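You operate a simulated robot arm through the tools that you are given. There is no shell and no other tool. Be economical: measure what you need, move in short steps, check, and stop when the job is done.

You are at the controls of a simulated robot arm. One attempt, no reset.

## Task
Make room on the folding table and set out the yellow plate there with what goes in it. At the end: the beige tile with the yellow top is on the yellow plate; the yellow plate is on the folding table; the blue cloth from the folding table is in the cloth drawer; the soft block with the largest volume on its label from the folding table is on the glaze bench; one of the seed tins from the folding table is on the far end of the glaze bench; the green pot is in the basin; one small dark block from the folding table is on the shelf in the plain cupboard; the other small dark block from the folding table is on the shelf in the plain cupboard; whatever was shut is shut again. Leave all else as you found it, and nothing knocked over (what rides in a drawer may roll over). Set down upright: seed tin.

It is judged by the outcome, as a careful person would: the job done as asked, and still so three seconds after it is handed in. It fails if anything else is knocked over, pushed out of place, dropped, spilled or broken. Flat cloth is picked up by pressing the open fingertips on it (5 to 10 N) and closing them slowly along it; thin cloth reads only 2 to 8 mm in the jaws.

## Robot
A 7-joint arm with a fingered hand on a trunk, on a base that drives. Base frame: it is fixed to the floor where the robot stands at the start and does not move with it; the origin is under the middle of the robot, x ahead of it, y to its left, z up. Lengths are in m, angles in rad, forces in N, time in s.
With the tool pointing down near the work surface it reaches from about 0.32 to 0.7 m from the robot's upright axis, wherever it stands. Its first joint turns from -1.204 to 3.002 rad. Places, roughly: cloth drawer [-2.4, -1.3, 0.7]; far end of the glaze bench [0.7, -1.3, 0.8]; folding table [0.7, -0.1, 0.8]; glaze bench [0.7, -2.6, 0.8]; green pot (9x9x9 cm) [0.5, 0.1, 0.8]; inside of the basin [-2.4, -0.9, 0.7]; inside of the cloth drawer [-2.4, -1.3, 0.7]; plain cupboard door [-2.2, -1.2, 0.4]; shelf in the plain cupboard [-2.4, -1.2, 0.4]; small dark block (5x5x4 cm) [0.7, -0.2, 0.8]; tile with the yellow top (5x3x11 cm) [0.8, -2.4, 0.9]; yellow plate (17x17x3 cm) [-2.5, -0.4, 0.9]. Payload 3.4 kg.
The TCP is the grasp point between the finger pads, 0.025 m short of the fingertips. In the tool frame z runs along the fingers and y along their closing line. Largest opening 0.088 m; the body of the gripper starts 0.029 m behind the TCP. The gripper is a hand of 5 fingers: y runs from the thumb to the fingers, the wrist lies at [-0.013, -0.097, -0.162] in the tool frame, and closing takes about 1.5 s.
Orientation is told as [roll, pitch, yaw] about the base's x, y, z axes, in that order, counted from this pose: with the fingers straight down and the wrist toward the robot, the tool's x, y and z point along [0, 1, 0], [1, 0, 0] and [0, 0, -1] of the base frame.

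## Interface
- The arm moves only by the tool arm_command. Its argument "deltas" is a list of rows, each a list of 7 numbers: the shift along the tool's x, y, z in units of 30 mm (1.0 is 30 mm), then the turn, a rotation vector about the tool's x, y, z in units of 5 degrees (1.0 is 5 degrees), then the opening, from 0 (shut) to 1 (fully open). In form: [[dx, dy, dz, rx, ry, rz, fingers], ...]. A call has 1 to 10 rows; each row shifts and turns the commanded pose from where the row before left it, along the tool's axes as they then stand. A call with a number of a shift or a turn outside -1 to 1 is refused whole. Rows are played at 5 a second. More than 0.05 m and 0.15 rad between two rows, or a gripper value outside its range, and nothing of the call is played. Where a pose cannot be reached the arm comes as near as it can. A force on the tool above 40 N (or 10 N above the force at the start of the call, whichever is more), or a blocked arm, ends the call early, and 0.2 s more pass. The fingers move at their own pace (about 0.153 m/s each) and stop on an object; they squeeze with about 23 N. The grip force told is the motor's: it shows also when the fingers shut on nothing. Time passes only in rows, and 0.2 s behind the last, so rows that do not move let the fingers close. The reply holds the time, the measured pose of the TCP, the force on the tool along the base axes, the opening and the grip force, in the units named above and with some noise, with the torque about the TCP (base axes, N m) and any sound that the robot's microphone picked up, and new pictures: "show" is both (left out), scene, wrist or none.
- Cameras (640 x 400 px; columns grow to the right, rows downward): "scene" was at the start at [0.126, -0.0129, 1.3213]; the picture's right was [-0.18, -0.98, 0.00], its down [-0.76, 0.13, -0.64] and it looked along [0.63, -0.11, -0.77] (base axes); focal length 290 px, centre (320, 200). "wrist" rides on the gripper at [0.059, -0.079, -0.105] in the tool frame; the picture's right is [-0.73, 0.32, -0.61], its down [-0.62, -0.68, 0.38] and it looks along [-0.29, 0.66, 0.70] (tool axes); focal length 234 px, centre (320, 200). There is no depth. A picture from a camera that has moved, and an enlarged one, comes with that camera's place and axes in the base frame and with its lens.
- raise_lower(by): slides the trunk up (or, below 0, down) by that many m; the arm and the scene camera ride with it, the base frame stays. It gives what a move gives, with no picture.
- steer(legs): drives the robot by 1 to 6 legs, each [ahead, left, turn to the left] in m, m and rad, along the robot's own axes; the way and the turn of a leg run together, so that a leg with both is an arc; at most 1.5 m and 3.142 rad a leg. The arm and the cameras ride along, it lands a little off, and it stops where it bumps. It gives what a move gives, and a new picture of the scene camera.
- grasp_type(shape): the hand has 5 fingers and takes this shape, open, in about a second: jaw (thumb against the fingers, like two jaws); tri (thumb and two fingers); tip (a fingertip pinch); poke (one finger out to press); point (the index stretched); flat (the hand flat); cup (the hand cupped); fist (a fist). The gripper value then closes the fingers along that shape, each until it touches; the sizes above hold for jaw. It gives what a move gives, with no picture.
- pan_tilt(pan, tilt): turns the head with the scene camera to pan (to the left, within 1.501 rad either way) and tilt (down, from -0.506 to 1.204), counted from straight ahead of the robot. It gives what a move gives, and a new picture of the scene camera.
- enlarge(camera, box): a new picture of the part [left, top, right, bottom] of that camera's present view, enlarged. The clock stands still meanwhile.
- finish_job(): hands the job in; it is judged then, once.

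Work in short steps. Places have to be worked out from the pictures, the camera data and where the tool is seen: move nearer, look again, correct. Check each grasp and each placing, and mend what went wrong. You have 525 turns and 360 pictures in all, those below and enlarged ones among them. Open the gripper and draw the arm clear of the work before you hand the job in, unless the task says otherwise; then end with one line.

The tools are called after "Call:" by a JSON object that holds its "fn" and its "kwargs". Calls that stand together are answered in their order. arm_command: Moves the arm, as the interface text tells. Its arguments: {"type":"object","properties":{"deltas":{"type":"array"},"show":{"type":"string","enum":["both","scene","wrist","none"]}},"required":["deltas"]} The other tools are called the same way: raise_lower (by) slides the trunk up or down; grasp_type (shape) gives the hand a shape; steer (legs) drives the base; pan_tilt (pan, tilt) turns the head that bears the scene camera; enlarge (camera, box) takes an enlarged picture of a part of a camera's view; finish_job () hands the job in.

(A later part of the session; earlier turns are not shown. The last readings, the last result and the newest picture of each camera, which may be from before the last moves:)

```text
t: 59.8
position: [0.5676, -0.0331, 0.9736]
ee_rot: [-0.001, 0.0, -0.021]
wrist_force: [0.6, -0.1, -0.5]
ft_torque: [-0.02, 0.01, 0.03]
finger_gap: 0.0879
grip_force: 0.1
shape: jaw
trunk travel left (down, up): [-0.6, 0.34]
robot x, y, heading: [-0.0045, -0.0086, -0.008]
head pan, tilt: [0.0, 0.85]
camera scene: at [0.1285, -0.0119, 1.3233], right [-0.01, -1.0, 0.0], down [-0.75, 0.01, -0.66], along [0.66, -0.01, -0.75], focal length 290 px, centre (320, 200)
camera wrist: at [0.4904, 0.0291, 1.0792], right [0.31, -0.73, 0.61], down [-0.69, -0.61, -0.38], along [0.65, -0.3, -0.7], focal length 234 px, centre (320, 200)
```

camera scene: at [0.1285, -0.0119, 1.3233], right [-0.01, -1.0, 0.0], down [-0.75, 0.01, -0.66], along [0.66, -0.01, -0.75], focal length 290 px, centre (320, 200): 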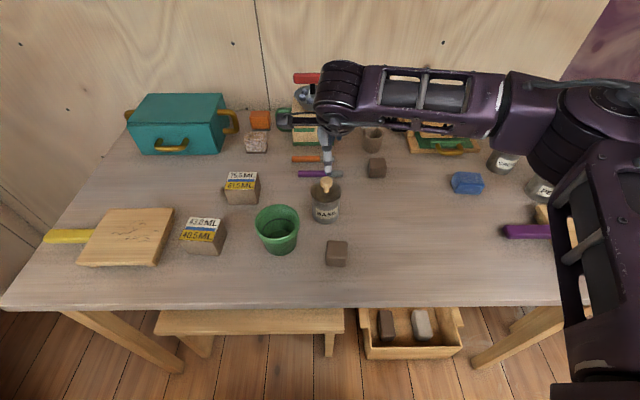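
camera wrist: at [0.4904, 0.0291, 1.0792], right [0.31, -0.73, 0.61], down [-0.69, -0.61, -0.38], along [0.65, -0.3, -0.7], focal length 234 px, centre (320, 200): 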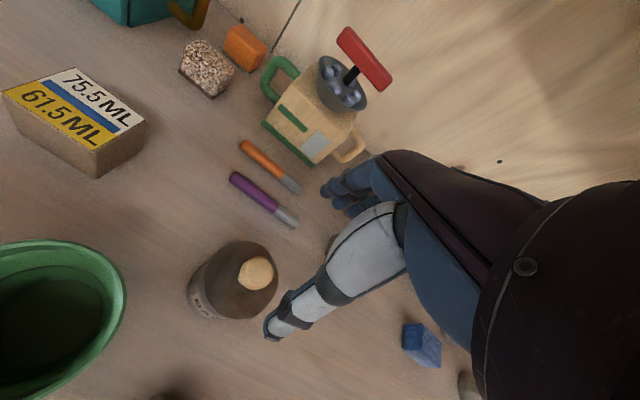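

The wrist view refines the centre to [0.558, -0.027]. I go down on the knob to z 0.885 and check before closing.

Call:
{"fn": "arm_command", "kwargs": {"deltas": [[0.2, -0.32, 0.5, 0, 0, -0.24, 1], [0, 0, 0.8, 0, 0, 0, 1], [0, 0, 0.8, 0, 0, 0, 1], [0, 0, 0.5, 0, 0, 0, 1], [0, 0, 0.35, 0, 0, 0, 1]]}}

```text
t: 61.0
position: [0.5574, -0.0283, 0.8857]
ee_rot: [0.002, -0.001, 0.0]
wrist_force: [0.4, -0.3, -0.3]
ft_torque: [-0.02, 0.02, -0.03]
finger_gap: 0.0878
grip_force: 0.1
shape: jaw
trunk travel left (down, up): [-0.6, 0.34]
robot x, y, heading: [-0.0025, -0.0117, -0.011]
head pan, tilt: [0.0, 0.85]
camera scene: at [0.1276, -0.0125, 1.3234], right [-0.01, -1.0, 0.0], down [-0.75, 0.01, -0.66], along [0.66, -0.01, -0.75], focal length 290 px, centre (320, 200)
camera wrist: at [0.4786, 0.0323, 0.991], right [0.32, -0.73, 0.61], down [-0.68, -0.62, -0.38], along [0.66, -0.29, -0.69], focal length 234 px, centre (320, 200)
```

scene: 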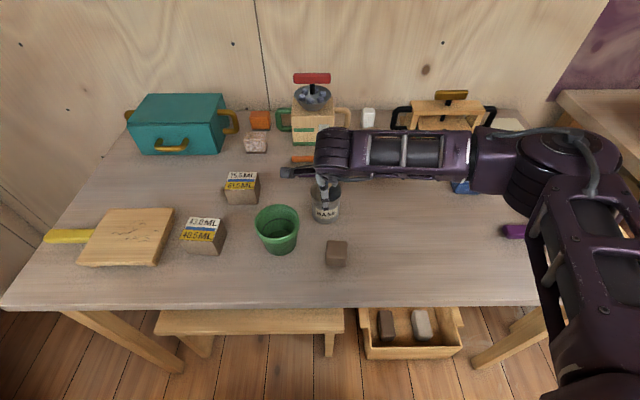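
wrist: 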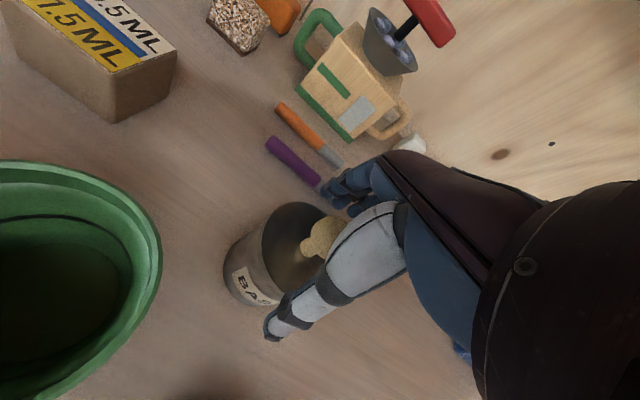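

The knob is between thumb and fingers. I close on it.

Call:
{"fn": "arm_command", "kwargs": {"deltas": [[0, 0, 0, 0, 0, 0, 0.4], [0, 0, 0, 0, 0, 0, 0.1], [0, 0, 0, 0, 0, 0, 0], [0, 0, 0, 0, 0, 0, 0], [0, 0, 0, 0, 0, 0, 0], [0, 0, 0, 0, 0, 0, 0], [0, 0, 0, 0, 0, 0, 0], [0, 0, 0, 0, 0, 0, 0]]}}

```text
t: 62.8
position: [0.5566, -0.0279, 0.8859]
ee_rot: [0.001, -0.003, 0.001]
wrist_force: [-3.1, 0.6, 6.4]
ft_torque: [0.01, 0.06, 0.01]
finger_gap: 0.0158
grip_force: 23.1
shape: jaw
trunk travel left (down, up): [-0.6, 0.34]
robot x, y, heading: [-0.002, -0.0101, -0.013]
head pan, tilt: [0.0, 0.85]
camera scene: at [0.1258, -0.0122, 1.3236], right [-0.01, -1.0, 0.0], down [-0.75, 0.01, -0.66], along [0.66, -0.01, -0.75], focal length 290 px, centre (320, 200)
camera wrist: at [0.4772, 0.0326, 0.992], right [0.32, -0.73, 0.61], down [-0.68, -0.62, -0.38], along [0.66, -0.29, -0.69], focal length 234 px, centre (320, 200)
```

scene: 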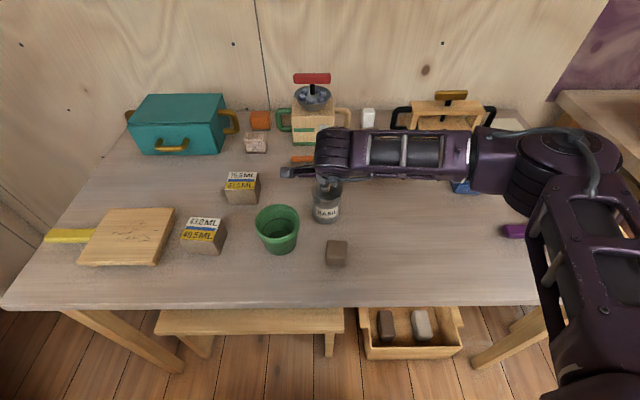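
wrist: 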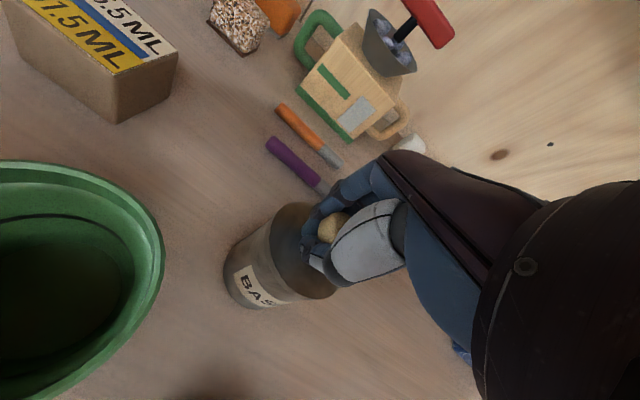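

It holds the stem under the ball (16 mm). I lift slowly 5 cm and look.

Call:
{"fn": "arm_command", "kwargs": {"deltas": [[0, 0, -0.2, 0, 0, 0, 0], [0, 0, -0.3, 0, 0, 0, 0], [0, 0, -0.4, 0, 0, 0, 0], [0, 0, -0.4, 0, 0, 0, 0], [0, 0, -0.4, 0, 0, 0, 0]]}}

```text
t: 64.0
position: [0.557, -0.0281, 0.9356]
ee_rot: [-0.001, 0.0, -0.001]
wrist_force: [0.3, -1.0, -0.5]
ft_torque: [0.0, 0.01, 0.02]
finger_gap: 0.0155
grip_force: 22.7
shape: jaw
trunk travel left (down, up): [-0.6, 0.34]
robot x, y, heading: [-0.0013, -0.011, -0.01]
head pan, tilt: [0.0, 0.85]
heard: snap
camera scene: at [0.1275, -0.0125, 1.3234], right [-0.01, -1.0, 0.0], down [-0.75, 0.01, -0.66], along [0.66, -0.01, -0.75], focal length 290 px, centre (320, 200)
camera wrist: at [0.4782, 0.0324, 1.0415], right [0.32, -0.73, 0.61], down [-0.68, -0.62, -0.38], along [0.66, -0.29, -0.7], focal length 234 px, centre (320, 200)
```

scene: 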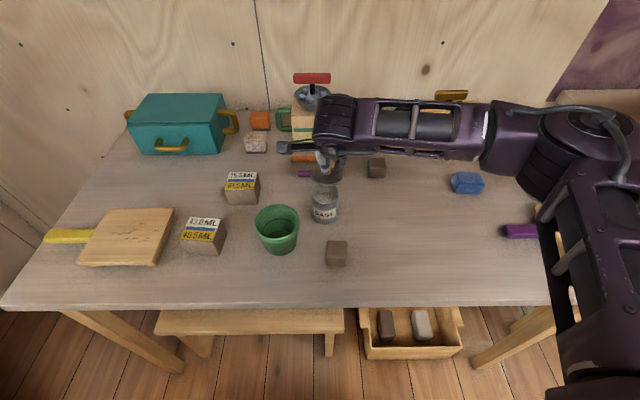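
wrist: 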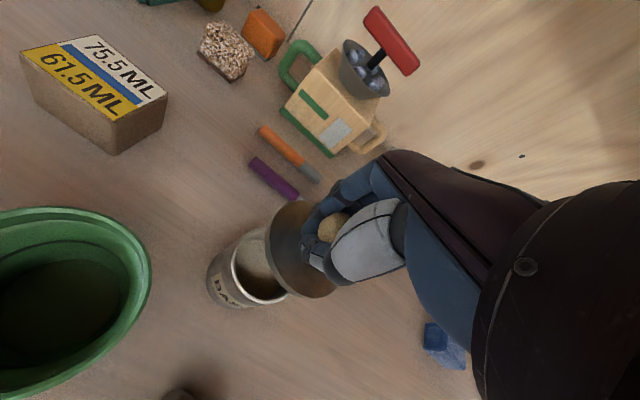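

The lid came off. I put it straight back and press it gently on until it snaps.

Call:
{"fn": "arm_command", "kwargs": {"deltas": [[0, 0, 0.4, 0, 0, 0, 0], [0, 0, 0.4, 0, 0, 0, 0], [0, 0, 0.4, 0, 0, 0, 0], [0, 0, 0.3, 0, 0, 0, 0], [0, 0, 0.15, 0, 0, 0, 0], [0, 0, 0.1, 0, 0, 0, 0], [0, 0, 0.1, 0, 0, 0, 0]]}}

```text
t: 65.5
position: [0.5581, -0.0284, 0.8845]
ee_rot: [-0.001, -0.008, 0.002]
wrist_force: [1.1, 0.8, 12.5]
ft_torque: [-0.07, -0.19, 0.02]
finger_gap: 0.0163
grip_force: 22.9
shape: jaw
trunk travel left (down, up): [-0.6, 0.34]
robot x, y, heading: [-0.0031, -0.0095, -0.011]
head pan, tilt: [0.0, 0.85]
camera scene: at [0.1255, -0.0122, 1.3238], right [-0.01, -1.0, 0.0], down [-0.75, 0.01, -0.66], along [0.66, -0.01, -0.75], focal length 290 px, centre (320, 200)
camera wrist: at [0.4776, 0.0324, 0.9893], right [0.32, -0.73, 0.61], down [-0.68, -0.62, -0.39], along [0.66, -0.29, -0.69], focal length 234 px, centre (320, 200)
```

scene: 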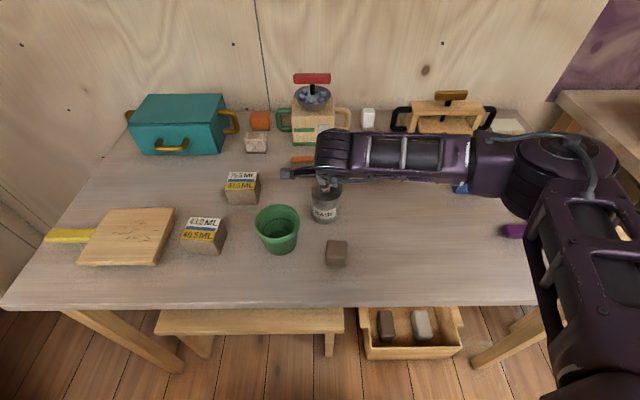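
wrist: 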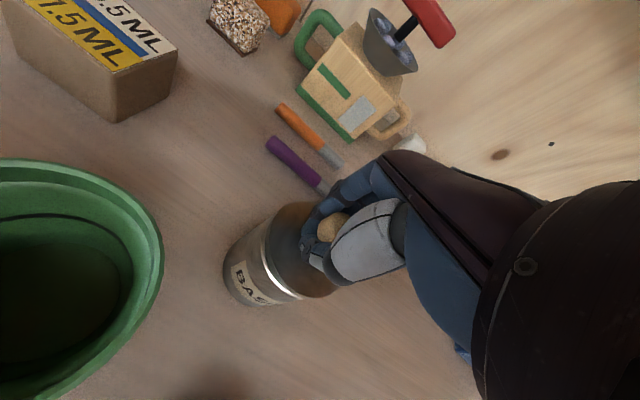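

The lid seems not quite seated; I enlarge it.

Call:
{"fn": "enlarge", "kwargs": {"camera": "wrist", "box": [210, 180, 370, 320]}}

Call:
{"fn": "enlarge", "kwargs": {"camera": "scene", "box": [290, 150, 370, 230]}}

```text
2.86 times, centred on (290, 250) of wrist
camera zoom: at [0.4776, 0.0324, 0.9893], right [0.32, -0.73, 0.61], down [-0.68, -0.62, -0.39], along [0.66, -0.29, -0.69], focal length 669 px, centre (406, 57)
```

zoom: 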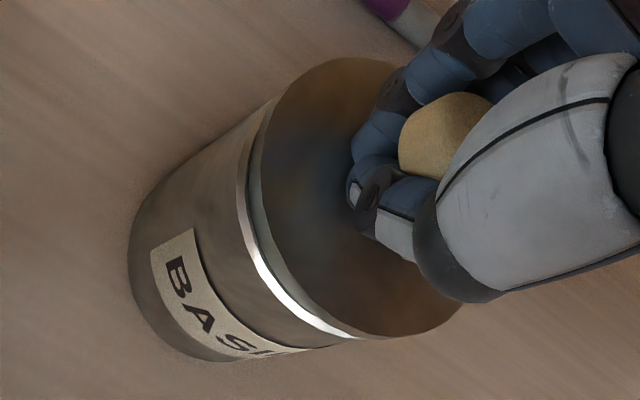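

```text
5.00 times, centred on (330, 190) of scene
camera zoom: at [0.1255, -0.0122, 1.3238], right [-0.01, -1.0, 0.0], down [-0.75, 0.01, -0.66], along [0.66, -0.01, -0.75], focal length 1452 px, centre (270, 250)
```

zoom: 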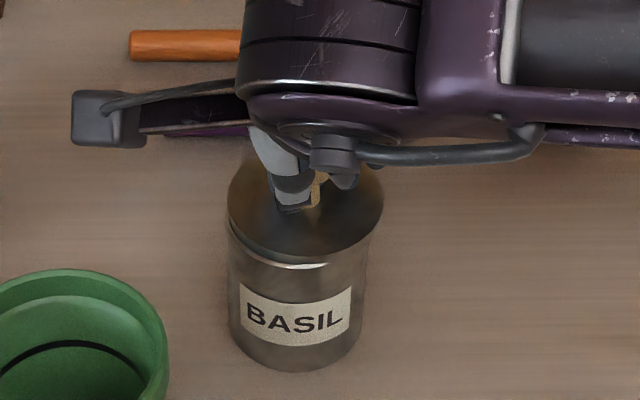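

The lid sits a little high at the near-left edge. I shift about 1.5 mm back toward the robot and left and press harder.

Call:
{"fn": "arm_command", "kwargs": {"deltas": [[0, 0, -0.15, 0, 0, 0, 0], [0.03, -0.06, 0, 0, 0, 0, 0], [0, 0, 0.2, 0, 0, 0, 0], [0, 0, 0.2, 0, 0, 0, 0], [0, 0, 0.2, 0, 0, 0, 0], [0, 0, 0.2, 0, 0, 0, 0]], "show": "wrist"}}

Call:
{"fn": "enlarge", "kwargs": {"camera": "wrist", "box": [210, 180, 370, 320]}}

```text
t: 66.6
position: [0.5593, -0.0266, 0.8846]
ee_rot: [0.007, -0.023, -0.003]
wrist_force: [-5.1, -2.4, 19.2]
ft_torque: [-0.12, -0.01, 0.0]
finger_gap: 0.0162
grip_force: 22.6
shape: jaw
trunk travel left (down, up): [-0.6, 0.34]
robot x, y, heading: [-0.0001, -0.013, -0.014]
head pan, tilt: [0.0, 0.85]
stopped in row 5: the force on the tool passed its limit (the readings are from after the stop); the commanded pose is now the measured one
camera wrist: at [0.477, 0.0333, 0.9878], right [0.31, -0.73, 0.61], down [-0.67, -0.62, -0.4], along [0.67, -0.29, -0.68], focal length 234 px, centre (320, 200)
```

wrist: 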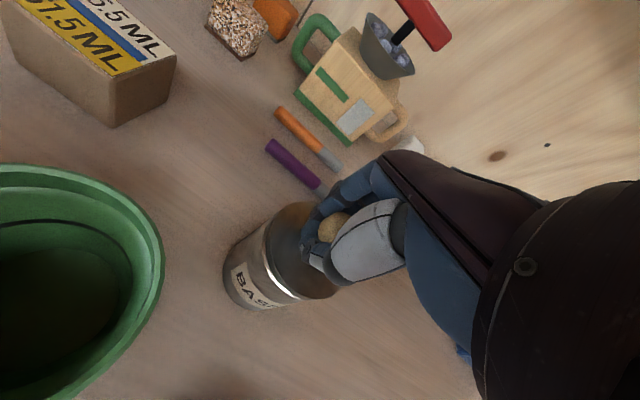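

```text
2.86 times, centred on (290, 250) of wrist
camera zoom: at [0.477, 0.0333, 0.9878], right [0.31, -0.73, 0.61], down [-0.67, -0.62, -0.4], along [0.67, -0.29, -0.68], focal length 669 px, centre (406, 57)
```

zoom: 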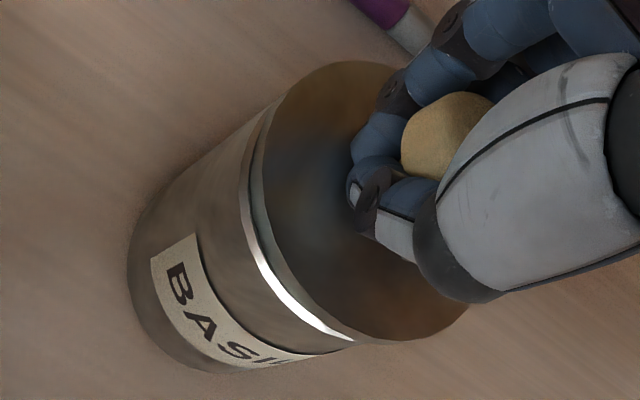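

I unload it, level the tool, and look to find the lid's true offset.

Call:
{"fn": "arm_command", "kwargs": {"deltas": [[0, 0, -0.3, 0.27, -0.08, 0, 0], [0, 0, -0.2, 0, 0, 0, 0], [0, 0, 0, 0, 0, 0, 0]], "show": "none"}}

Call:
{"fn": "enlarge", "kwargs": {"camera": "wrist", "box": [210, 180, 370, 320]}}

```text
t: 67.4
position: [0.5599, -0.0263, 0.8948]
ee_rot: [-0.003, 0.009, -0.003]
wrist_force: [-0.5, 0.1, -0.4]
ft_torque: [-0.02, 0.01, -0.01]
finger_gap: 0.0154
grip_force: 22.8
shape: jaw
trunk travel left (down, up): [-0.6, 0.34]
robot x, y, heading: [-0.0013, -0.008, -0.012]
head pan, tilt: [0.0, 0.85]
```

```text
2.86 times, centred on (290, 250) of wrist
camera zoom: at [0.4815, 0.0344, 1.0], right [0.33, -0.72, 0.61], down [-0.69, -0.62, -0.38], along [0.65, -0.29, -0.7], focal length 669 px, centre (406, 57)
```

zoom: 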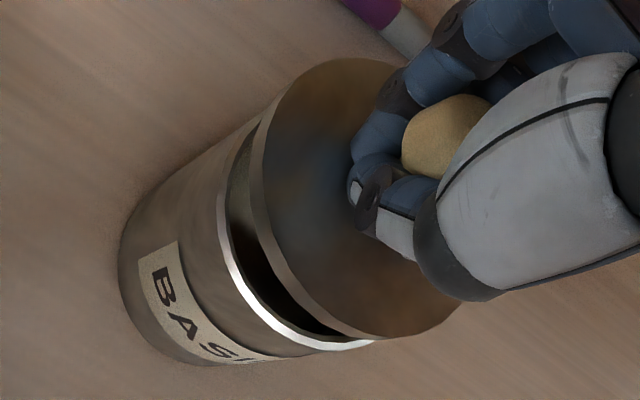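

I check from the scene camera whether the tin itself moved.

Call:
{"fn": "enlarge", "kwargs": {"camera": "scene", "box": [290, 160, 370, 240]}}

```text
5.00 times, centred on (330, 200) of scene
camera zoom: at [0.1282, -0.0125, 1.3233], right [-0.01, -1.0, 0.0], down [-0.75, 0.01, -0.66], along [0.66, -0.01, -0.75], focal length 1452 px, centre (270, 200)
```

zoom: 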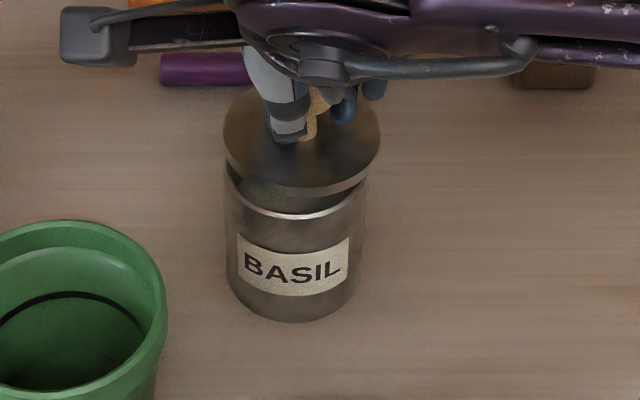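

The lid is about 2 mm off and slightly tilted in the fingers. I lower it until light contact and let it settle by opening, then judge it freely.

Call:
{"fn": "arm_command", "kwargs": {"deltas": [[0.07, -0.08, 0, -0.1, 0.03, 0, 0], [0, 0, 0.12, 0, 0, 0, 0], [0, 0, 0.1, 0, 0, 0, 0], [0, 0, 0.06, 0, 0, 0, 0], [0, 0, 0, 0, 0, 0, 0]], "show": "none"}}

Call:
{"fn": "enlarge", "kwargs": {"camera": "wrist", "box": [210, 180, 370, 320]}}

Call:
{"fn": "enlarge", "kwargs": {"camera": "scene", "box": [290, 160, 370, 240]}}

```text
t: 68.6
position: [0.5566, -0.024, 0.8868]
ee_rot: [-0.001, -0.002, -0.002]
wrist_force: [0.0, 0.3, -0.7]
ft_torque: [-0.04, -0.02, 0.01]
finger_gap: 0.0156
grip_force: 23.2
shape: jaw
trunk travel left (down, up): [-0.6, 0.34]
robot x, y, heading: [-0.003, -0.0134, -0.015]
head pan, tilt: [0.0, 0.85]
```

```text
2.86 times, centred on (290, 250) of wrist
camera zoom: at [0.4779, 0.0358, 0.9917], right [0.32, -0.73, 0.61], down [-0.68, -0.62, -0.38], along [0.66, -0.29, -0.69], focal length 669 px, centre (406, 57)
```

zoom: 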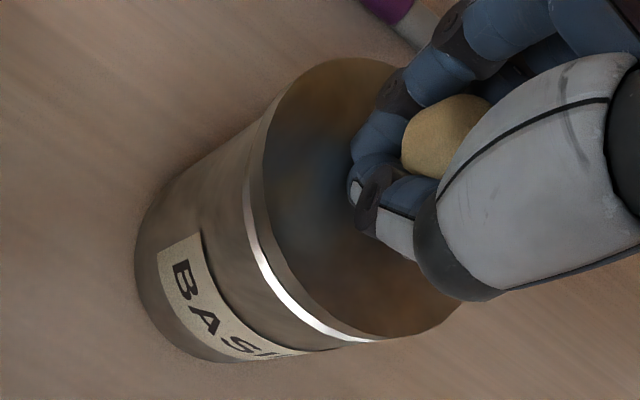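

```text
5.00 times, centred on (330, 200) of scene
camera zoom: at [0.1275, -0.0126, 1.3234], right [-0.01, -1.0, 0.0], down [-0.75, 0.01, -0.66], along [0.66, -0.01, -0.75], focal length 1452 px, centre (270, 200)
```

zoom: 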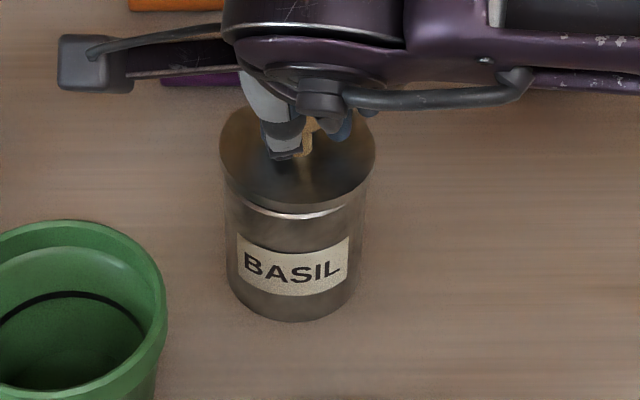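

Better aligned (no contact yet). I press down now in small steps.

Call:
{"fn": "arm_command", "kwargs": {"deltas": [[0.02, 0, 0.08, 0, 0, 0, 0], [0, 0, 0.08, 0, 0, 0, 0], [0, 0, 0.1, 0, 0, 0, 0], [0, 0, 0.1, 0, 0, 0, 0], [0, 0, 0, 0, 0, 0, 0]], "show": "none"}}

Call:
{"fn": "enlarge", "kwargs": {"camera": "wrist", "box": [210, 180, 370, 320]}}

```text
t: 69.7
position: [0.5582, -0.0236, 0.8837]
ee_rot: [0.007, -0.021, -0.002]
wrist_force: [-4.5, -2.4, 18.1]
ft_torque: [-0.1, -0.04, -0.03]
finger_gap: 0.0164
grip_force: 22.8
shape: jaw
trunk travel left (down, up): [-0.6, 0.34]
robot x, y, heading: [0.0009, -0.0153, -0.013]
head pan, tilt: [0.0, 0.85]
stopped in row 5: the force on the tool passed its limit (the readings are from after the stop); the commanded pose is now the measured one
```

```text
2.86 times, centred on (290, 250) of wrist
camera zoom: at [0.4773, 0.0363, 0.9879], right [0.31, -0.73, 0.61], down [-0.67, -0.62, -0.4], along [0.67, -0.29, -0.68], focal length 669 px, centre (406, 57)
```

zoom: 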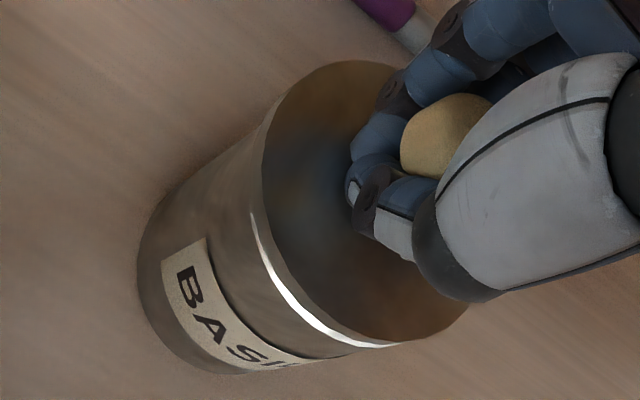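

Still slightly high on the near side. I release the lid so it lies free, raise, and look.

Call:
{"fn": "arm_command", "kwargs": {"deltas": [[0, 0, -0.12, 0.25, -0.08, 0, 0], [0, 0, 0, 0, 0, 0, 0.4], [0, 0, 0, 0, 0, 0, 1], [0, 0, 0, 0, 0, 0, 1], [0, 0, -0.5, 0, 0, 0, 1], [0, 0, -0.8, 0, 0, 0, 1], [0, 0, -0.8, 0, 0, 0, 1]], "show": "wrist"}}

Call:
{"fn": "enlarge", "kwargs": {"camera": "wrist", "box": [160, 220, 320, 340]}}

Call:
{"fn": "enlarge", "kwargs": {"camera": "scene", "box": [290, 160, 370, 240]}}

```text
t: 71.3
position: [0.5605, -0.0232, 0.9463]
ee_rot: [-0.004, 0.011, -0.002]
wrist_force: [0.5, 0.0, -0.8]
ft_torque: [0.02, 0.05, -0.02]
finger_gap: 0.0879
grip_force: 0.1
shape: jaw
trunk travel left (down, up): [-0.6, 0.34]
robot x, y, heading: [-0.0027, -0.0124, -0.012]
head pan, tilt: [0.0, 0.85]
camera wrist: at [0.4819, 0.0377, 1.0525], right [0.33, -0.72, 0.61], down [-0.69, -0.62, -0.37], along [0.65, -0.29, -0.7], focal length 234 px, centre (320, 200)
```

wrist: 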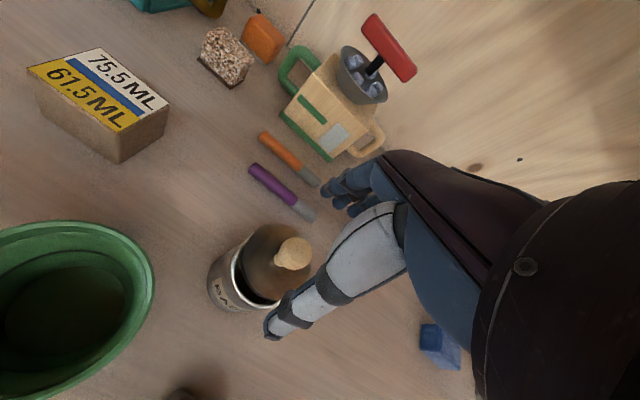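

```text
3.33 times, centred on (240, 280) of wrist
camera zoom: at [0.4819, 0.0377, 1.0525], right [0.33, -0.72, 0.61], down [-0.69, -0.62, -0.37], along [0.65, -0.29, -0.7], focal length 781 px, centre (587, -67)
```

zoom: 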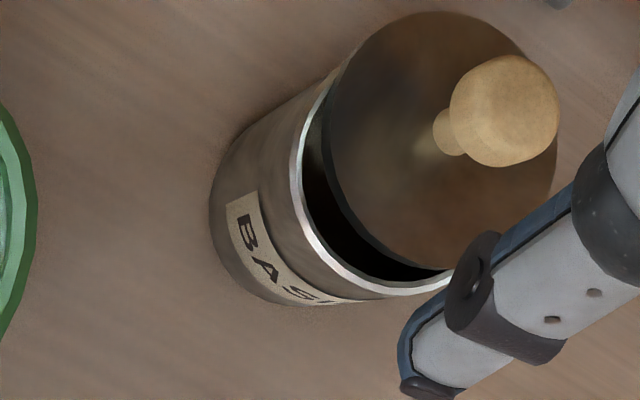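

```text
5.00 times, centred on (330, 200) of scene
camera zoom: at [0.1273, -0.0125, 1.3234], right [-0.01, -1.0, 0.0], down [-0.75, 0.01, -0.66], along [0.66, -0.01, -0.75], focal length 1452 px, centre (270, 200)
```

zoom: 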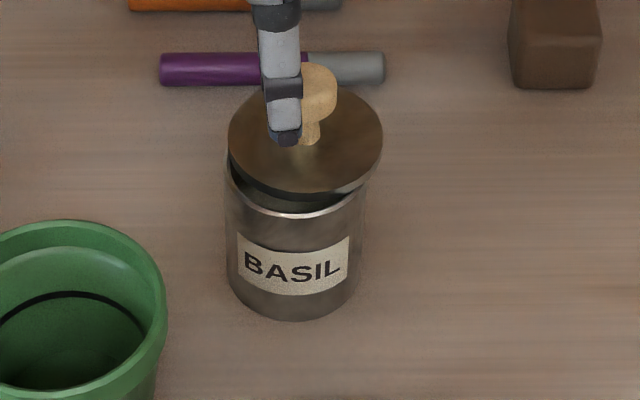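

The lid slid about 1 cm when released; it lies on the rim off-centre (knob at ~[0.570, -0.031]; it should be ~[0.558, -0.026]). I regrasp the knob where it is.

Call:
{"fn": "arm_command", "kwargs": {"deltas": [[-0.25, 0.31, 0, -0.12, 0.04, 0, 1], [0, 0, 0.6, 0, 0, 0, 1], [0, 0, 0.6, 0, 0, 0, 1], [0, 0, 0.5, 0, 0, 0, 1], [0, 0, 0.25, 0, 0, 0, 1], [0, 0, 0, 0, 0, 0, 0.4], [0, 0, 0, 0, 0, 0, 0.2], [0, 0, 0, 0, 0, 0, 0], [0, 0, 0, 0, 0, 0, 0], [0, 0, 0, 0, 0, 0, 0]], "show": "wrist"}}

Call:
{"fn": "arm_command", "kwargs": {"deltas": [[0, 0, 0, 0, 0, 0, 0], [0, 0, 0, 0, 0, 0, 0]], "show": "none"}}

Call:
{"fn": "enlarge", "kwargs": {"camera": "wrist", "box": [210, 180, 370, 320]}}

```text
t: 73.5
position: [0.5702, -0.0307, 0.8871]
ee_rot: [0.001, -0.001, -0.001]
wrist_force: [-0.2, 0.6, 0.3]
ft_torque: [-0.02, -0.01, 0.0]
finger_gap: 0.0092
grip_force: 23.1
shape: jaw
trunk travel left (down, up): [-0.6, 0.34]
robot x, y, heading: [-0.0028, -0.0138, -0.012]
head pan, tilt: [0.0, 0.85]
camera wrist: at [0.4911, 0.03, 0.9929], right [0.32, -0.73, 0.61], down [-0.68, -0.62, -0.38], along [0.66, -0.29, -0.7], focal length 234 px, centre (320, 200)
```

wrist: 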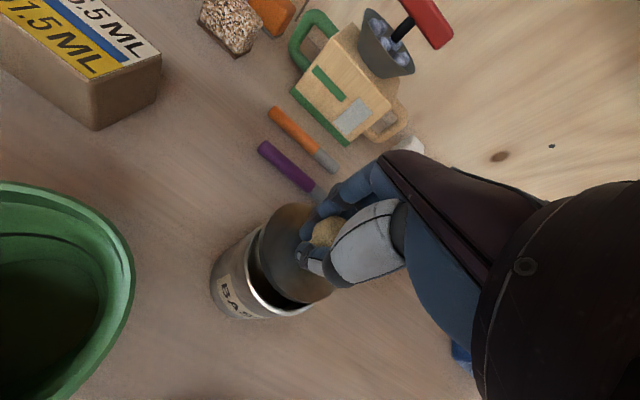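

```text
t: 74.1
position: [0.5703, -0.0314, 0.8864]
ee_rot: [-0.001, -0.001, -0.001]
wrist_force: [0.2, -0.5, -0.5]
ft_torque: [0.0, -0.01, -0.01]
finger_gap: 0.0089
grip_force: 23.4
shape: jaw
trunk travel left (down, up): [-0.6, 0.34]
robot x, y, heading: [-0.0017, -0.0127, -0.005]
head pan, tilt: [0.0, 0.85]
```

```text
2.86 times, centred on (290, 250) of wrist
camera zoom: at [0.4911, 0.03, 0.9929], right [0.32, -0.73, 0.61], down [-0.68, -0.62, -0.38], along [0.66, -0.29, -0.7], focal length 669 px, centre (406, 57)
```

zoom: 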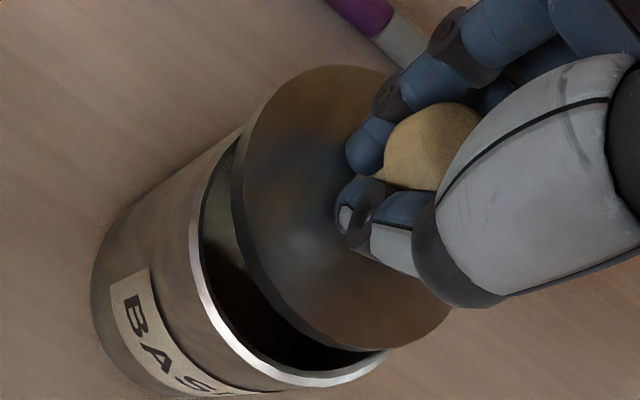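

The pinch is off-centre on the stem (9 mm). I open slightly, shift 4 mm to +y, and close again.

Call:
{"fn": "arm_command", "kwargs": {"deltas": [[0, 0, 0, 0, 0, 0, 0.5], [0, 0, 0, 0, 0, 0, 0.5], [0.13, -0.05, 0, 0, 0, 0, 0.5], [0, 0, 0, 0, 0, 0, 0.2], [0, 0, 0, 0, 0, 0, 0], [0, 0, 0, 0, 0, 0, 0], [0, 0, 0, 0, 0, 0, 0], [0, 0, 0, 0, 0, 0, 0], [0, 0, 0, 0, 0, 0, 0]], "show": "none"}}

Call:
{"fn": "enlarge", "kwargs": {"camera": "wrist", "box": [210, 180, 370, 320]}}

Call:
{"fn": "enlarge", "kwargs": {"camera": "scene", "box": [290, 160, 370, 240]}}

```text
t: 76.1
position: [0.5675, -0.0272, 0.8883]
ee_rot: [-0.001, -0.003, -0.003]
wrist_force: [0.3, 0.1, 1.5]
ft_torque: [-0.01, -0.08, 0.05]
finger_gap: 0.0062
grip_force: 23.0
shape: jaw
trunk travel left (down, up): [-0.6, 0.34]
robot x, y, heading: [0.0019, -0.013, -0.014]
head pan, tilt: [0.0, 0.85]
```

```text
2.86 times, centred on (290, 250) of wrist
camera zoom: at [0.4891, 0.0338, 0.9932], right [0.32, -0.73, 0.61], down [-0.68, -0.62, -0.39], along [0.66, -0.29, -0.69], focal length 669 px, centre (406, 57)
```

zoom: 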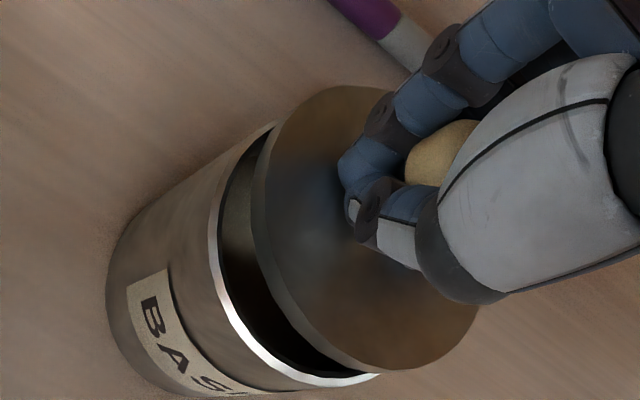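

```text
5.00 times, centred on (330, 200) of scene
camera zoom: at [0.1274, -0.0124, 1.3234], right [-0.01, -1.0, 0.0], down [-0.75, 0.01, -0.66], along [0.66, -0.01, -0.75], focal length 1452 px, centre (270, 200)
```

zoom: 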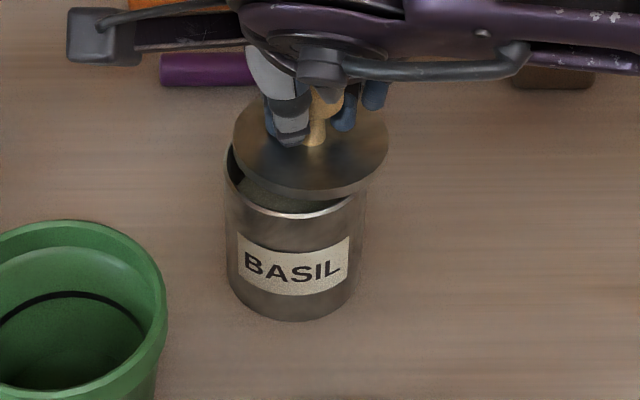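

Wrong way: the stem is further to -y. I open, shift 8 mm to -y, and close again.

Call:
{"fn": "arm_command", "kwargs": {"deltas": [[0, 0, 0, 0, 0, 0, 0.5], [0, 0, 0, 0, 0, 0, 0.5], [-0.15, 0.05, 0, 0, 0, 0, 0.5], [-0.13, 0.04, 0, 0, 0, 0, 0.5], [0, 0, 0, 0, 0, 0, 0.2], [0, 0, 0, 0, 0, 0, 0], [0, 0, 0, 0, 0, 0, 0], [0, 0, 0, 0, 0, 0, 0], [0, 0, 0, 0, 0, 0, 0], [0, 0, 0, 0, 0, 0, 0]], "show": "none"}}

Call:
{"fn": "enlarge", "kwargs": {"camera": "wrist", "box": [210, 180, 370, 320]}}

Call:
{"fn": "enlarge", "kwargs": {"camera": "scene", "box": [290, 160, 370, 240]}}

```text
t: 78.3
position: [0.5721, -0.0355, 0.8881]
ee_rot: [0.001, -0.002, -0.001]
wrist_force: [-0.2, -0.1, 0.2]
ft_torque: [0.02, -0.01, -0.06]
finger_gap: 0.0082
grip_force: 23.5
shape: jaw
trunk travel left (down, up): [-0.6, 0.34]
robot x, y, heading: [0.0004, -0.0108, -0.011]
head pan, tilt: [0.0, 0.85]
```

```text
2.86 times, centred on (290, 250) of wrist
camera zoom: at [0.4918, 0.0251, 0.9932], right [0.32, -0.73, 0.61], down [-0.68, -0.62, -0.38], along [0.66, -0.29, -0.7], focal length 669 px, centre (406, 57)
```

zoom: 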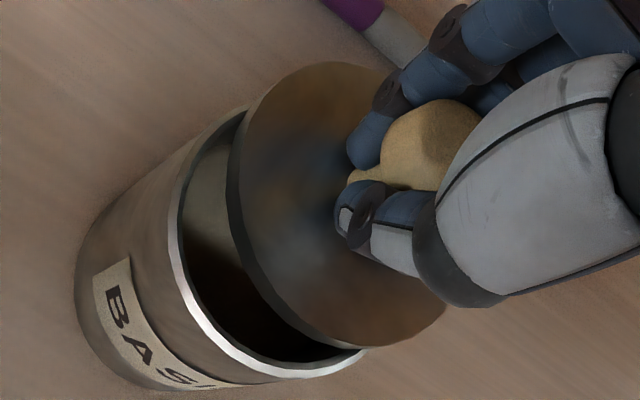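

```text
5.00 times, centred on (330, 200) of scene
camera zoom: at [0.1277, -0.0126, 1.3234], right [-0.01, -1.0, 0.0], down [-0.75, 0.01, -0.66], along [0.66, -0.01, -0.75], focal length 1452 px, centre (270, 200)
```

zoom: 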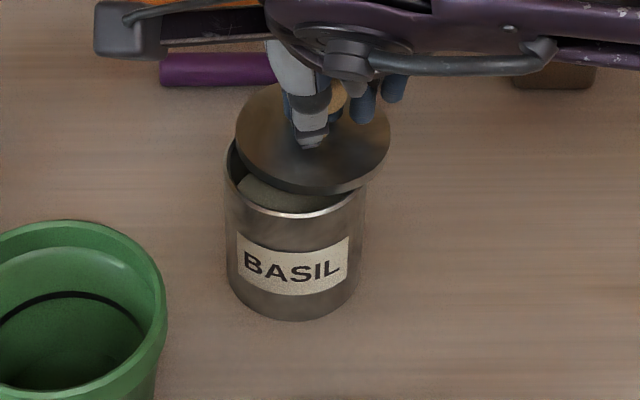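

The thumb now lines up with the lid's middle. I test by lifting 1 cm.

Call:
{"fn": "arm_command", "kwargs": {"deltas": [[0, 0, -0.15, 0, 0, 0, 0], [0, 0, -0.2, 0, 0, 0, 0], [0, 0, 0, 0, 0, 0, 0]], "show": "none"}}

Call:
{"fn": "enlarge", "kwargs": {"camera": "scene", "box": [290, 160, 370, 240]}}

Call:
{"fn": "enlarge", "kwargs": {"camera": "wrist", "box": [210, 180, 370, 320]}}

```text
t: 79.1
position: [0.5716, -0.0351, 0.8987]
ee_rot: [0.0, -0.002, -0.002]
wrist_force: [-1.0, -0.1, 0.1]
ft_torque: [0.0, 0.01, -0.01]
finger_gap: 0.0082
grip_force: 22.6
shape: jaw
trunk travel left (down, up): [-0.6, 0.34]
robot x, y, heading: [0.0033, -0.016, -0.012]
head pan, tilt: [0.0, 0.85]
```

```text
5.00 times, centred on (330, 200) of scene
camera zoom: at [0.1277, -0.0126, 1.3234], right [-0.01, -1.0, 0.0], down [-0.75, 0.01, -0.66], along [0.66, -0.01, -0.75], focal length 1452 px, centre (270, 200)
```

zoom: 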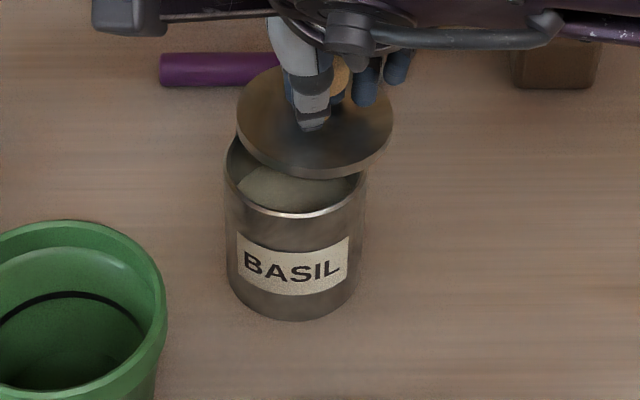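

```text
2.86 times, centred on (290, 250) of wrist
camera zoom: at [0.4917, 0.0247, 1.004], right [0.32, -0.73, 0.61], down [-0.68, -0.62, -0.38], along [0.66, -0.29, -0.7], focal length 669 px, centre (406, 57)
```

zoom: 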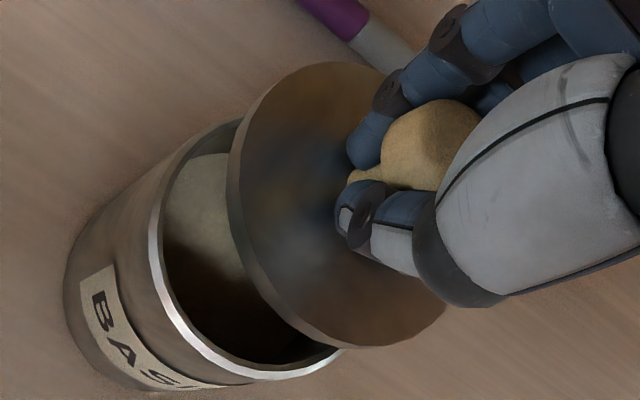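

The lid is held. I estimate the tin's axis at [0.556, -0.029]; I move the lid over it (-16 mm x, +8 mm y) at this height and look.

Call:
{"fn": "arm_command", "kwargs": {"deltas": [[0.14, -0.26, -0.05, 0, 0, 0, 0], [0.14, -0.27, 0, 0, 0, 0, 0], [0, 0, 0, 0, 0, 0, 0]], "show": "none"}}

Call:
{"fn": "enlarge", "kwargs": {"camera": "scene", "box": [290, 160, 370, 240]}}

Call:
{"fn": "enlarge", "kwargs": {"camera": "wrist", "box": [210, 180, 370, 320]}}

```text
t: 79.9
position: [0.5551, -0.0261, 0.8994]
ee_rot: [0.001, -0.001, -0.001]
wrist_force: [0.3, 0.2, -0.8]
ft_torque: [-0.01, 0.02, 0.0]
finger_gap: 0.0079
grip_force: 22.7
shape: jaw
trunk travel left (down, up): [-0.6, 0.34]
robot x, y, heading: [-0.0025, -0.0115, -0.011]
head pan, tilt: [0.0, 0.85]
```

```text
5.00 times, centred on (330, 200) of scene
camera zoom: at [0.1277, -0.0127, 1.3234], right [-0.01, -1.0, 0.0], down [-0.75, 0.01, -0.66], along [0.66, -0.01, -0.75], focal length 1452 px, centre (270, 200)
```

zoom: 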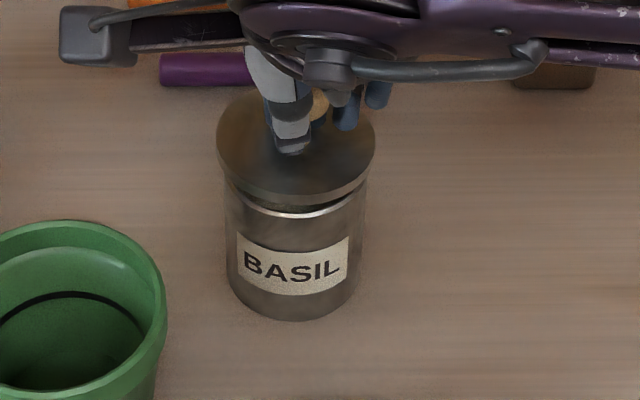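

```text
2.86 times, centred on (290, 250) of wrist
camera zoom: at [0.4759, 0.0335, 1.0054], right [0.32, -0.73, 0.61], down [-0.68, -0.62, -0.38], along [0.66, -0.29, -0.7], focal length 669 px, centre (406, 57)
```

zoom: 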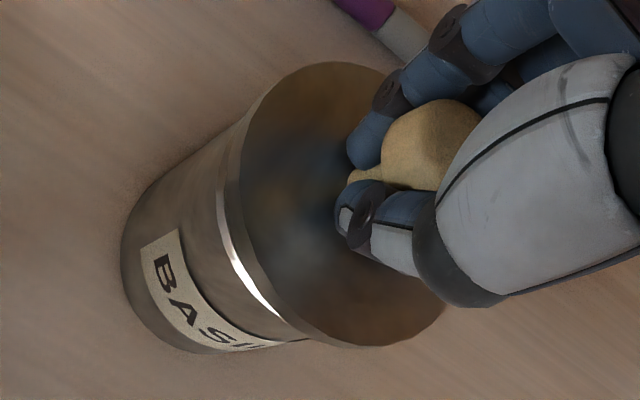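

Nearly concentric. I lower 6 mm with a 2 mm shift toward the robot and compare.

Call:
{"fn": "arm_command", "kwargs": {"deltas": [[0, -0.07, 0.1, 0, 0, 0, 0], [0, 0, 0.1, 0, 0, 0, 0], [0, 0, 0, 0, 0, 0, 0]], "show": "none"}}

Call:
{"fn": "enlarge", "kwargs": {"camera": "scene", "box": [300, 170, 350, 230]}}

Call:
{"fn": "enlarge", "kwargs": {"camera": "wrist", "box": [210, 180, 370, 320]}}

```text
t: 80.7
position: [0.5536, -0.0275, 0.8939]
ee_rot: [0.002, -0.003, -0.001]
wrist_force: [-0.3, 1.3, -0.4]
ft_torque: [0.01, 0.0, -0.04]
finger_gap: 0.0078
grip_force: 23.3
shape: jaw
trunk travel left (down, up): [-0.6, 0.34]
robot x, y, heading: [0.0033, -0.0137, -0.008]
head pan, tilt: [0.0, 0.85]
```

```text
6.67 times, centred on (325, 200) of scene
camera zoom: at [0.1277, -0.0126, 1.3234], right [-0.01, -1.0, 0.0], down [-0.75, 0.01, -0.66], along [0.66, -0.01, -0.75], focal length 1936 px, centre (287, 200)
```

zoom: 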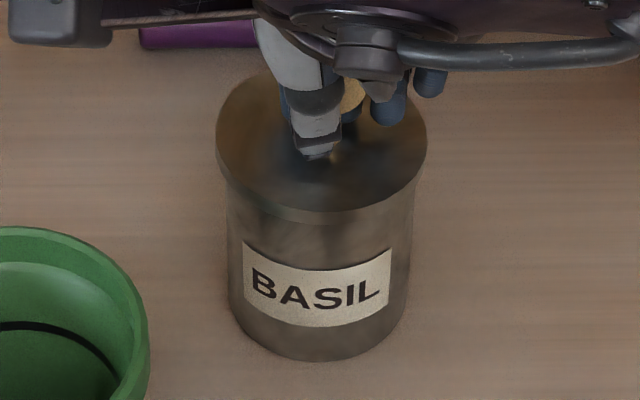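

```text
2.86 times, centred on (290, 250) of wrist
camera zoom: at [0.4736, 0.0333, 0.9993], right [0.32, -0.73, 0.61], down [-0.68, -0.62, -0.39], along [0.66, -0.29, -0.69], focal length 669 px, centre (406, 57)
```

zoom: 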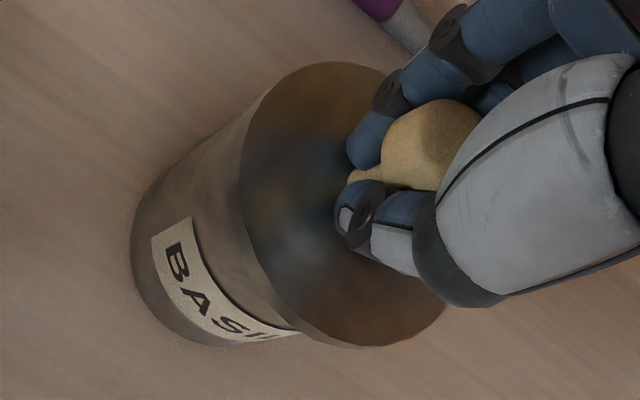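

Now the lid covers the rim evenly. I press down gently.

Call:
{"fn": "arm_command", "kwargs": {"deltas": [[0, 0, 0.1, 0, 0, 0, 0], [0, 0, 0.1, 0, 0, 0, 0], [0, 0, 0.1, 0, 0, 0, 0], [0, 0, 0, 0, 0, 0, 0]], "show": "none"}}

Call:
{"fn": "enlarge", "kwargs": {"camera": "scene", "box": [300, 170, 350, 230]}}

Call:
{"fn": "enlarge", "kwargs": {"camera": "wrist", "box": [210, 180, 370, 320]}}

```text
t: 81.7
position: [0.5517, -0.0268, 0.8859]
ee_rot: [0.001, -0.003, -0.001]
wrist_force: [-1.1, 0.9, 6.8]
ft_torque: [-0.1, -0.19, 0.01]
finger_gap: 0.0089
grip_force: 23.5
shape: jaw
trunk travel left (down, up): [-0.6, 0.34]
robot x, y, heading: [-0.0032, -0.0146, -0.016]
head pan, tilt: [0.0, 0.85]
```

```text
6.67 times, centred on (325, 200) of scene
camera zoom: at [0.1264, -0.0125, 1.3236], right [-0.01, -1.0, 0.0], down [-0.75, 0.01, -0.66], along [0.66, -0.01, -0.75], focal length 1936 px, centre (287, 200)
```

zoom: 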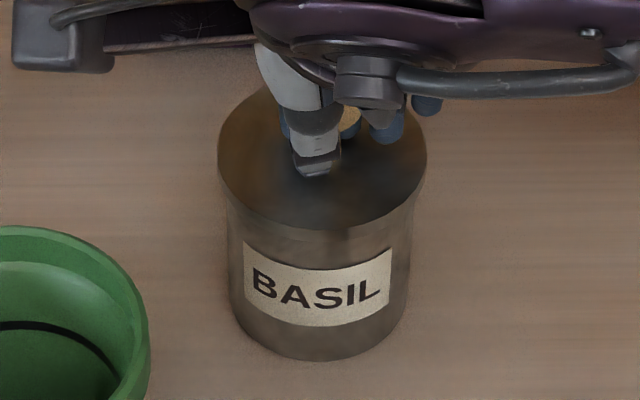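

```text
2.86 times, centred on (290, 250) of wrist
camera zoom: at [0.4727, 0.0335, 0.9914], right [0.32, -0.73, 0.61], down [-0.68, -0.62, -0.39], along [0.66, -0.29, -0.69], focal length 669 px, centre (406, 57)
```

zoom: 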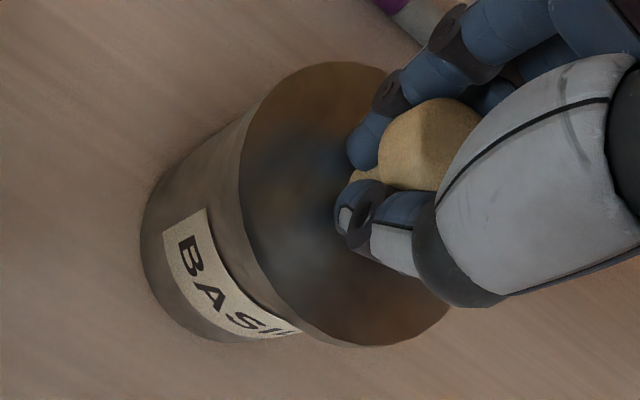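

It rests on with 7 N. I press a bit more firmly, to seat it.

Call:
{"fn": "arm_command", "kwargs": {"deltas": [[0, 0.03, 0.1, 0, 0, 0, 0], [0, 0, 0.15, 0, 0, 0, 0], [0, 0, 0.15, 0, 0, 0, 0], [0, 0, 0.15, 0, 0, 0, 0], [0, 0, 0, 0, 0, 0, 0]], "show": "none"}}

Call:
{"fn": "enlarge", "kwargs": {"camera": "scene", "box": [300, 170, 350, 230]}}

Call:
{"fn": "enlarge", "kwargs": {"camera": "wrist", "box": [210, 180, 370, 320]}}

```text
t: 82.4
position: [0.5557, -0.0254, 0.8849]
ee_rot: [0.01, -0.021, -0.001]
wrist_force: [-4.3, -0.3, 19.7]
ft_torque: [-0.1, 0.07, -0.06]
finger_gap: 0.0095
grip_force: 23.4
shape: jaw
trunk travel left (down, up): [-0.6, 0.34]
robot x, y, heading: [-0.0023, -0.0096, -0.015]
head pan, tilt: [0.0, 0.85]
stopped in row 3: the force on the tool passed its limit (the readings are from after the stop); the commanded pose is now the measured one
```

```text
6.67 times, centred on (325, 200) of scene
camera zoom: at [0.1246, -0.0128, 1.3237], right [-0.01, -1.0, 0.0], down [-0.75, 0.01, -0.66], along [0.66, -0.01, -0.75], focal length 1936 px, centre (287, 200)
```

zoom: 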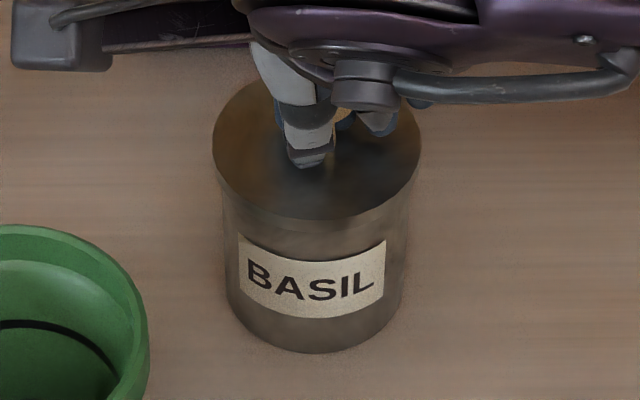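

```text
2.86 times, centred on (290, 250) of wrist
camera zoom: at [0.4741, 0.0339, 0.9899], right [0.31, -0.73, 0.61], down [-0.67, -0.62, -0.4], along [0.67, -0.29, -0.68], focal length 669 px, centre (406, 57)
```

zoom: 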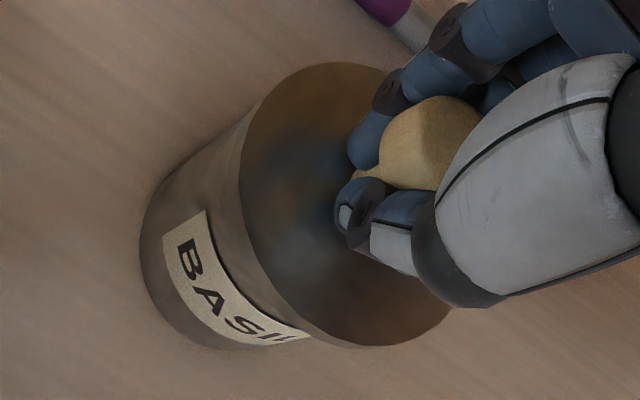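

The tin now follows the lid, so it seems engaged. I unload, open, and rise straight up.

Call:
{"fn": "arm_command", "kwargs": {"deltas": [[0, 0, -0.06, 0.1, -0.05, 0, 0], [0, 0, 0, 0, 0, 0, 0.3], [0, 0, 0, 0, 0, 0, 0.6], [0, 0, 0, 0, 0, 0, 1], [0, 0, 0, 0, 0, 0, 1]], "show": "none"}}

Call:
{"fn": "arm_command", "kwargs": {"deltas": [[0, 0, -0.5, 0, 0, 0, 1], [0, 0, -0.8, 0, 0, 0, 1], [0, 0, -0.9, 0, 0, 0, 1], [0, 0, -0.9, 0, 0, 0, 1]], "show": "wrist"}}

Call:
{"fn": "enlarge", "kwargs": {"camera": "scene", "box": [300, 165, 350, 230]}}

```text
t: 83.6
position: [0.555, -0.0273, 0.8826]
ee_rot: [0.0, -0.004, -0.001]
wrist_force: [-0.6, -0.3, -0.1]
ft_torque: [0.03, 0.01, -0.02]
finger_gap: 0.0877
grip_force: 0.1
shape: jaw
trunk travel left (down, up): [-0.6, 0.34]
robot x, y, heading: [0.0009, -0.0109, -0.013]
head pan, tilt: [0.0, 0.85]
```

```text
t: 84.6
position: [0.556, -0.0278, 0.9774]
ee_rot: [0.0, -0.004, -0.003]
wrist_force: [-0.2, 0.4, -0.1]
ft_torque: [-0.01, 0.0, 0.01]
finger_gap: 0.0879
grip_force: 0.1
shape: jaw
trunk travel left (down, up): [-0.6, 0.34]
robot x, y, heading: [0.0019, -0.0114, -0.014]
head pan, tilt: [0.0, 0.85]
camera wrist: at [0.4763, 0.0338, 1.0816], right [0.32, -0.73, 0.61], down [-0.68, -0.62, -0.39], along [0.66, -0.29, -0.69], focal length 234 px, centre (320, 200)
```

wrist: 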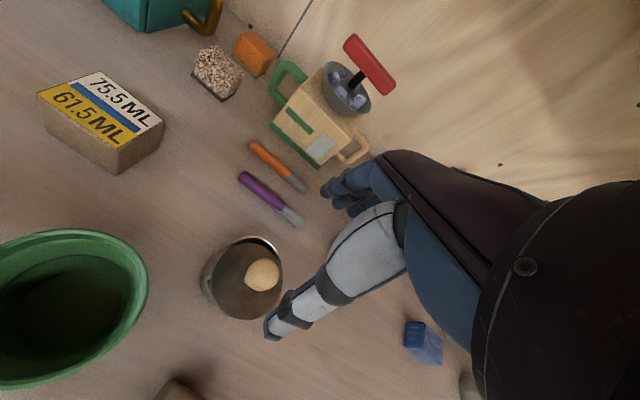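

```text
6.15 times, centred on (325, 198) of scene
camera zoom: at [0.1272, -0.0125, 1.3234], right [-0.01, -1.0, 0.0], down [-0.75, 0.01, -0.66], along [0.66, -0.01, -0.75], focal length 1787 px, centre (289, 215)
```

zoom: 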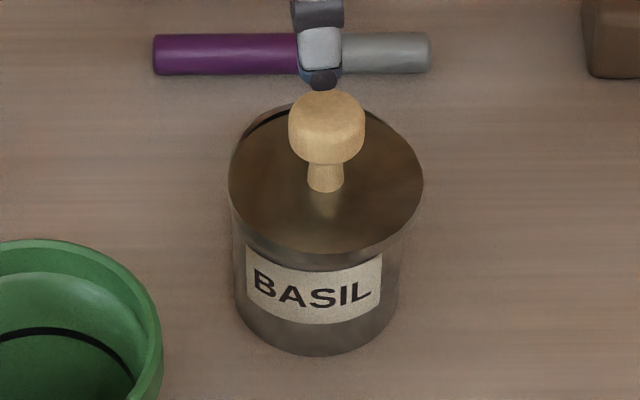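

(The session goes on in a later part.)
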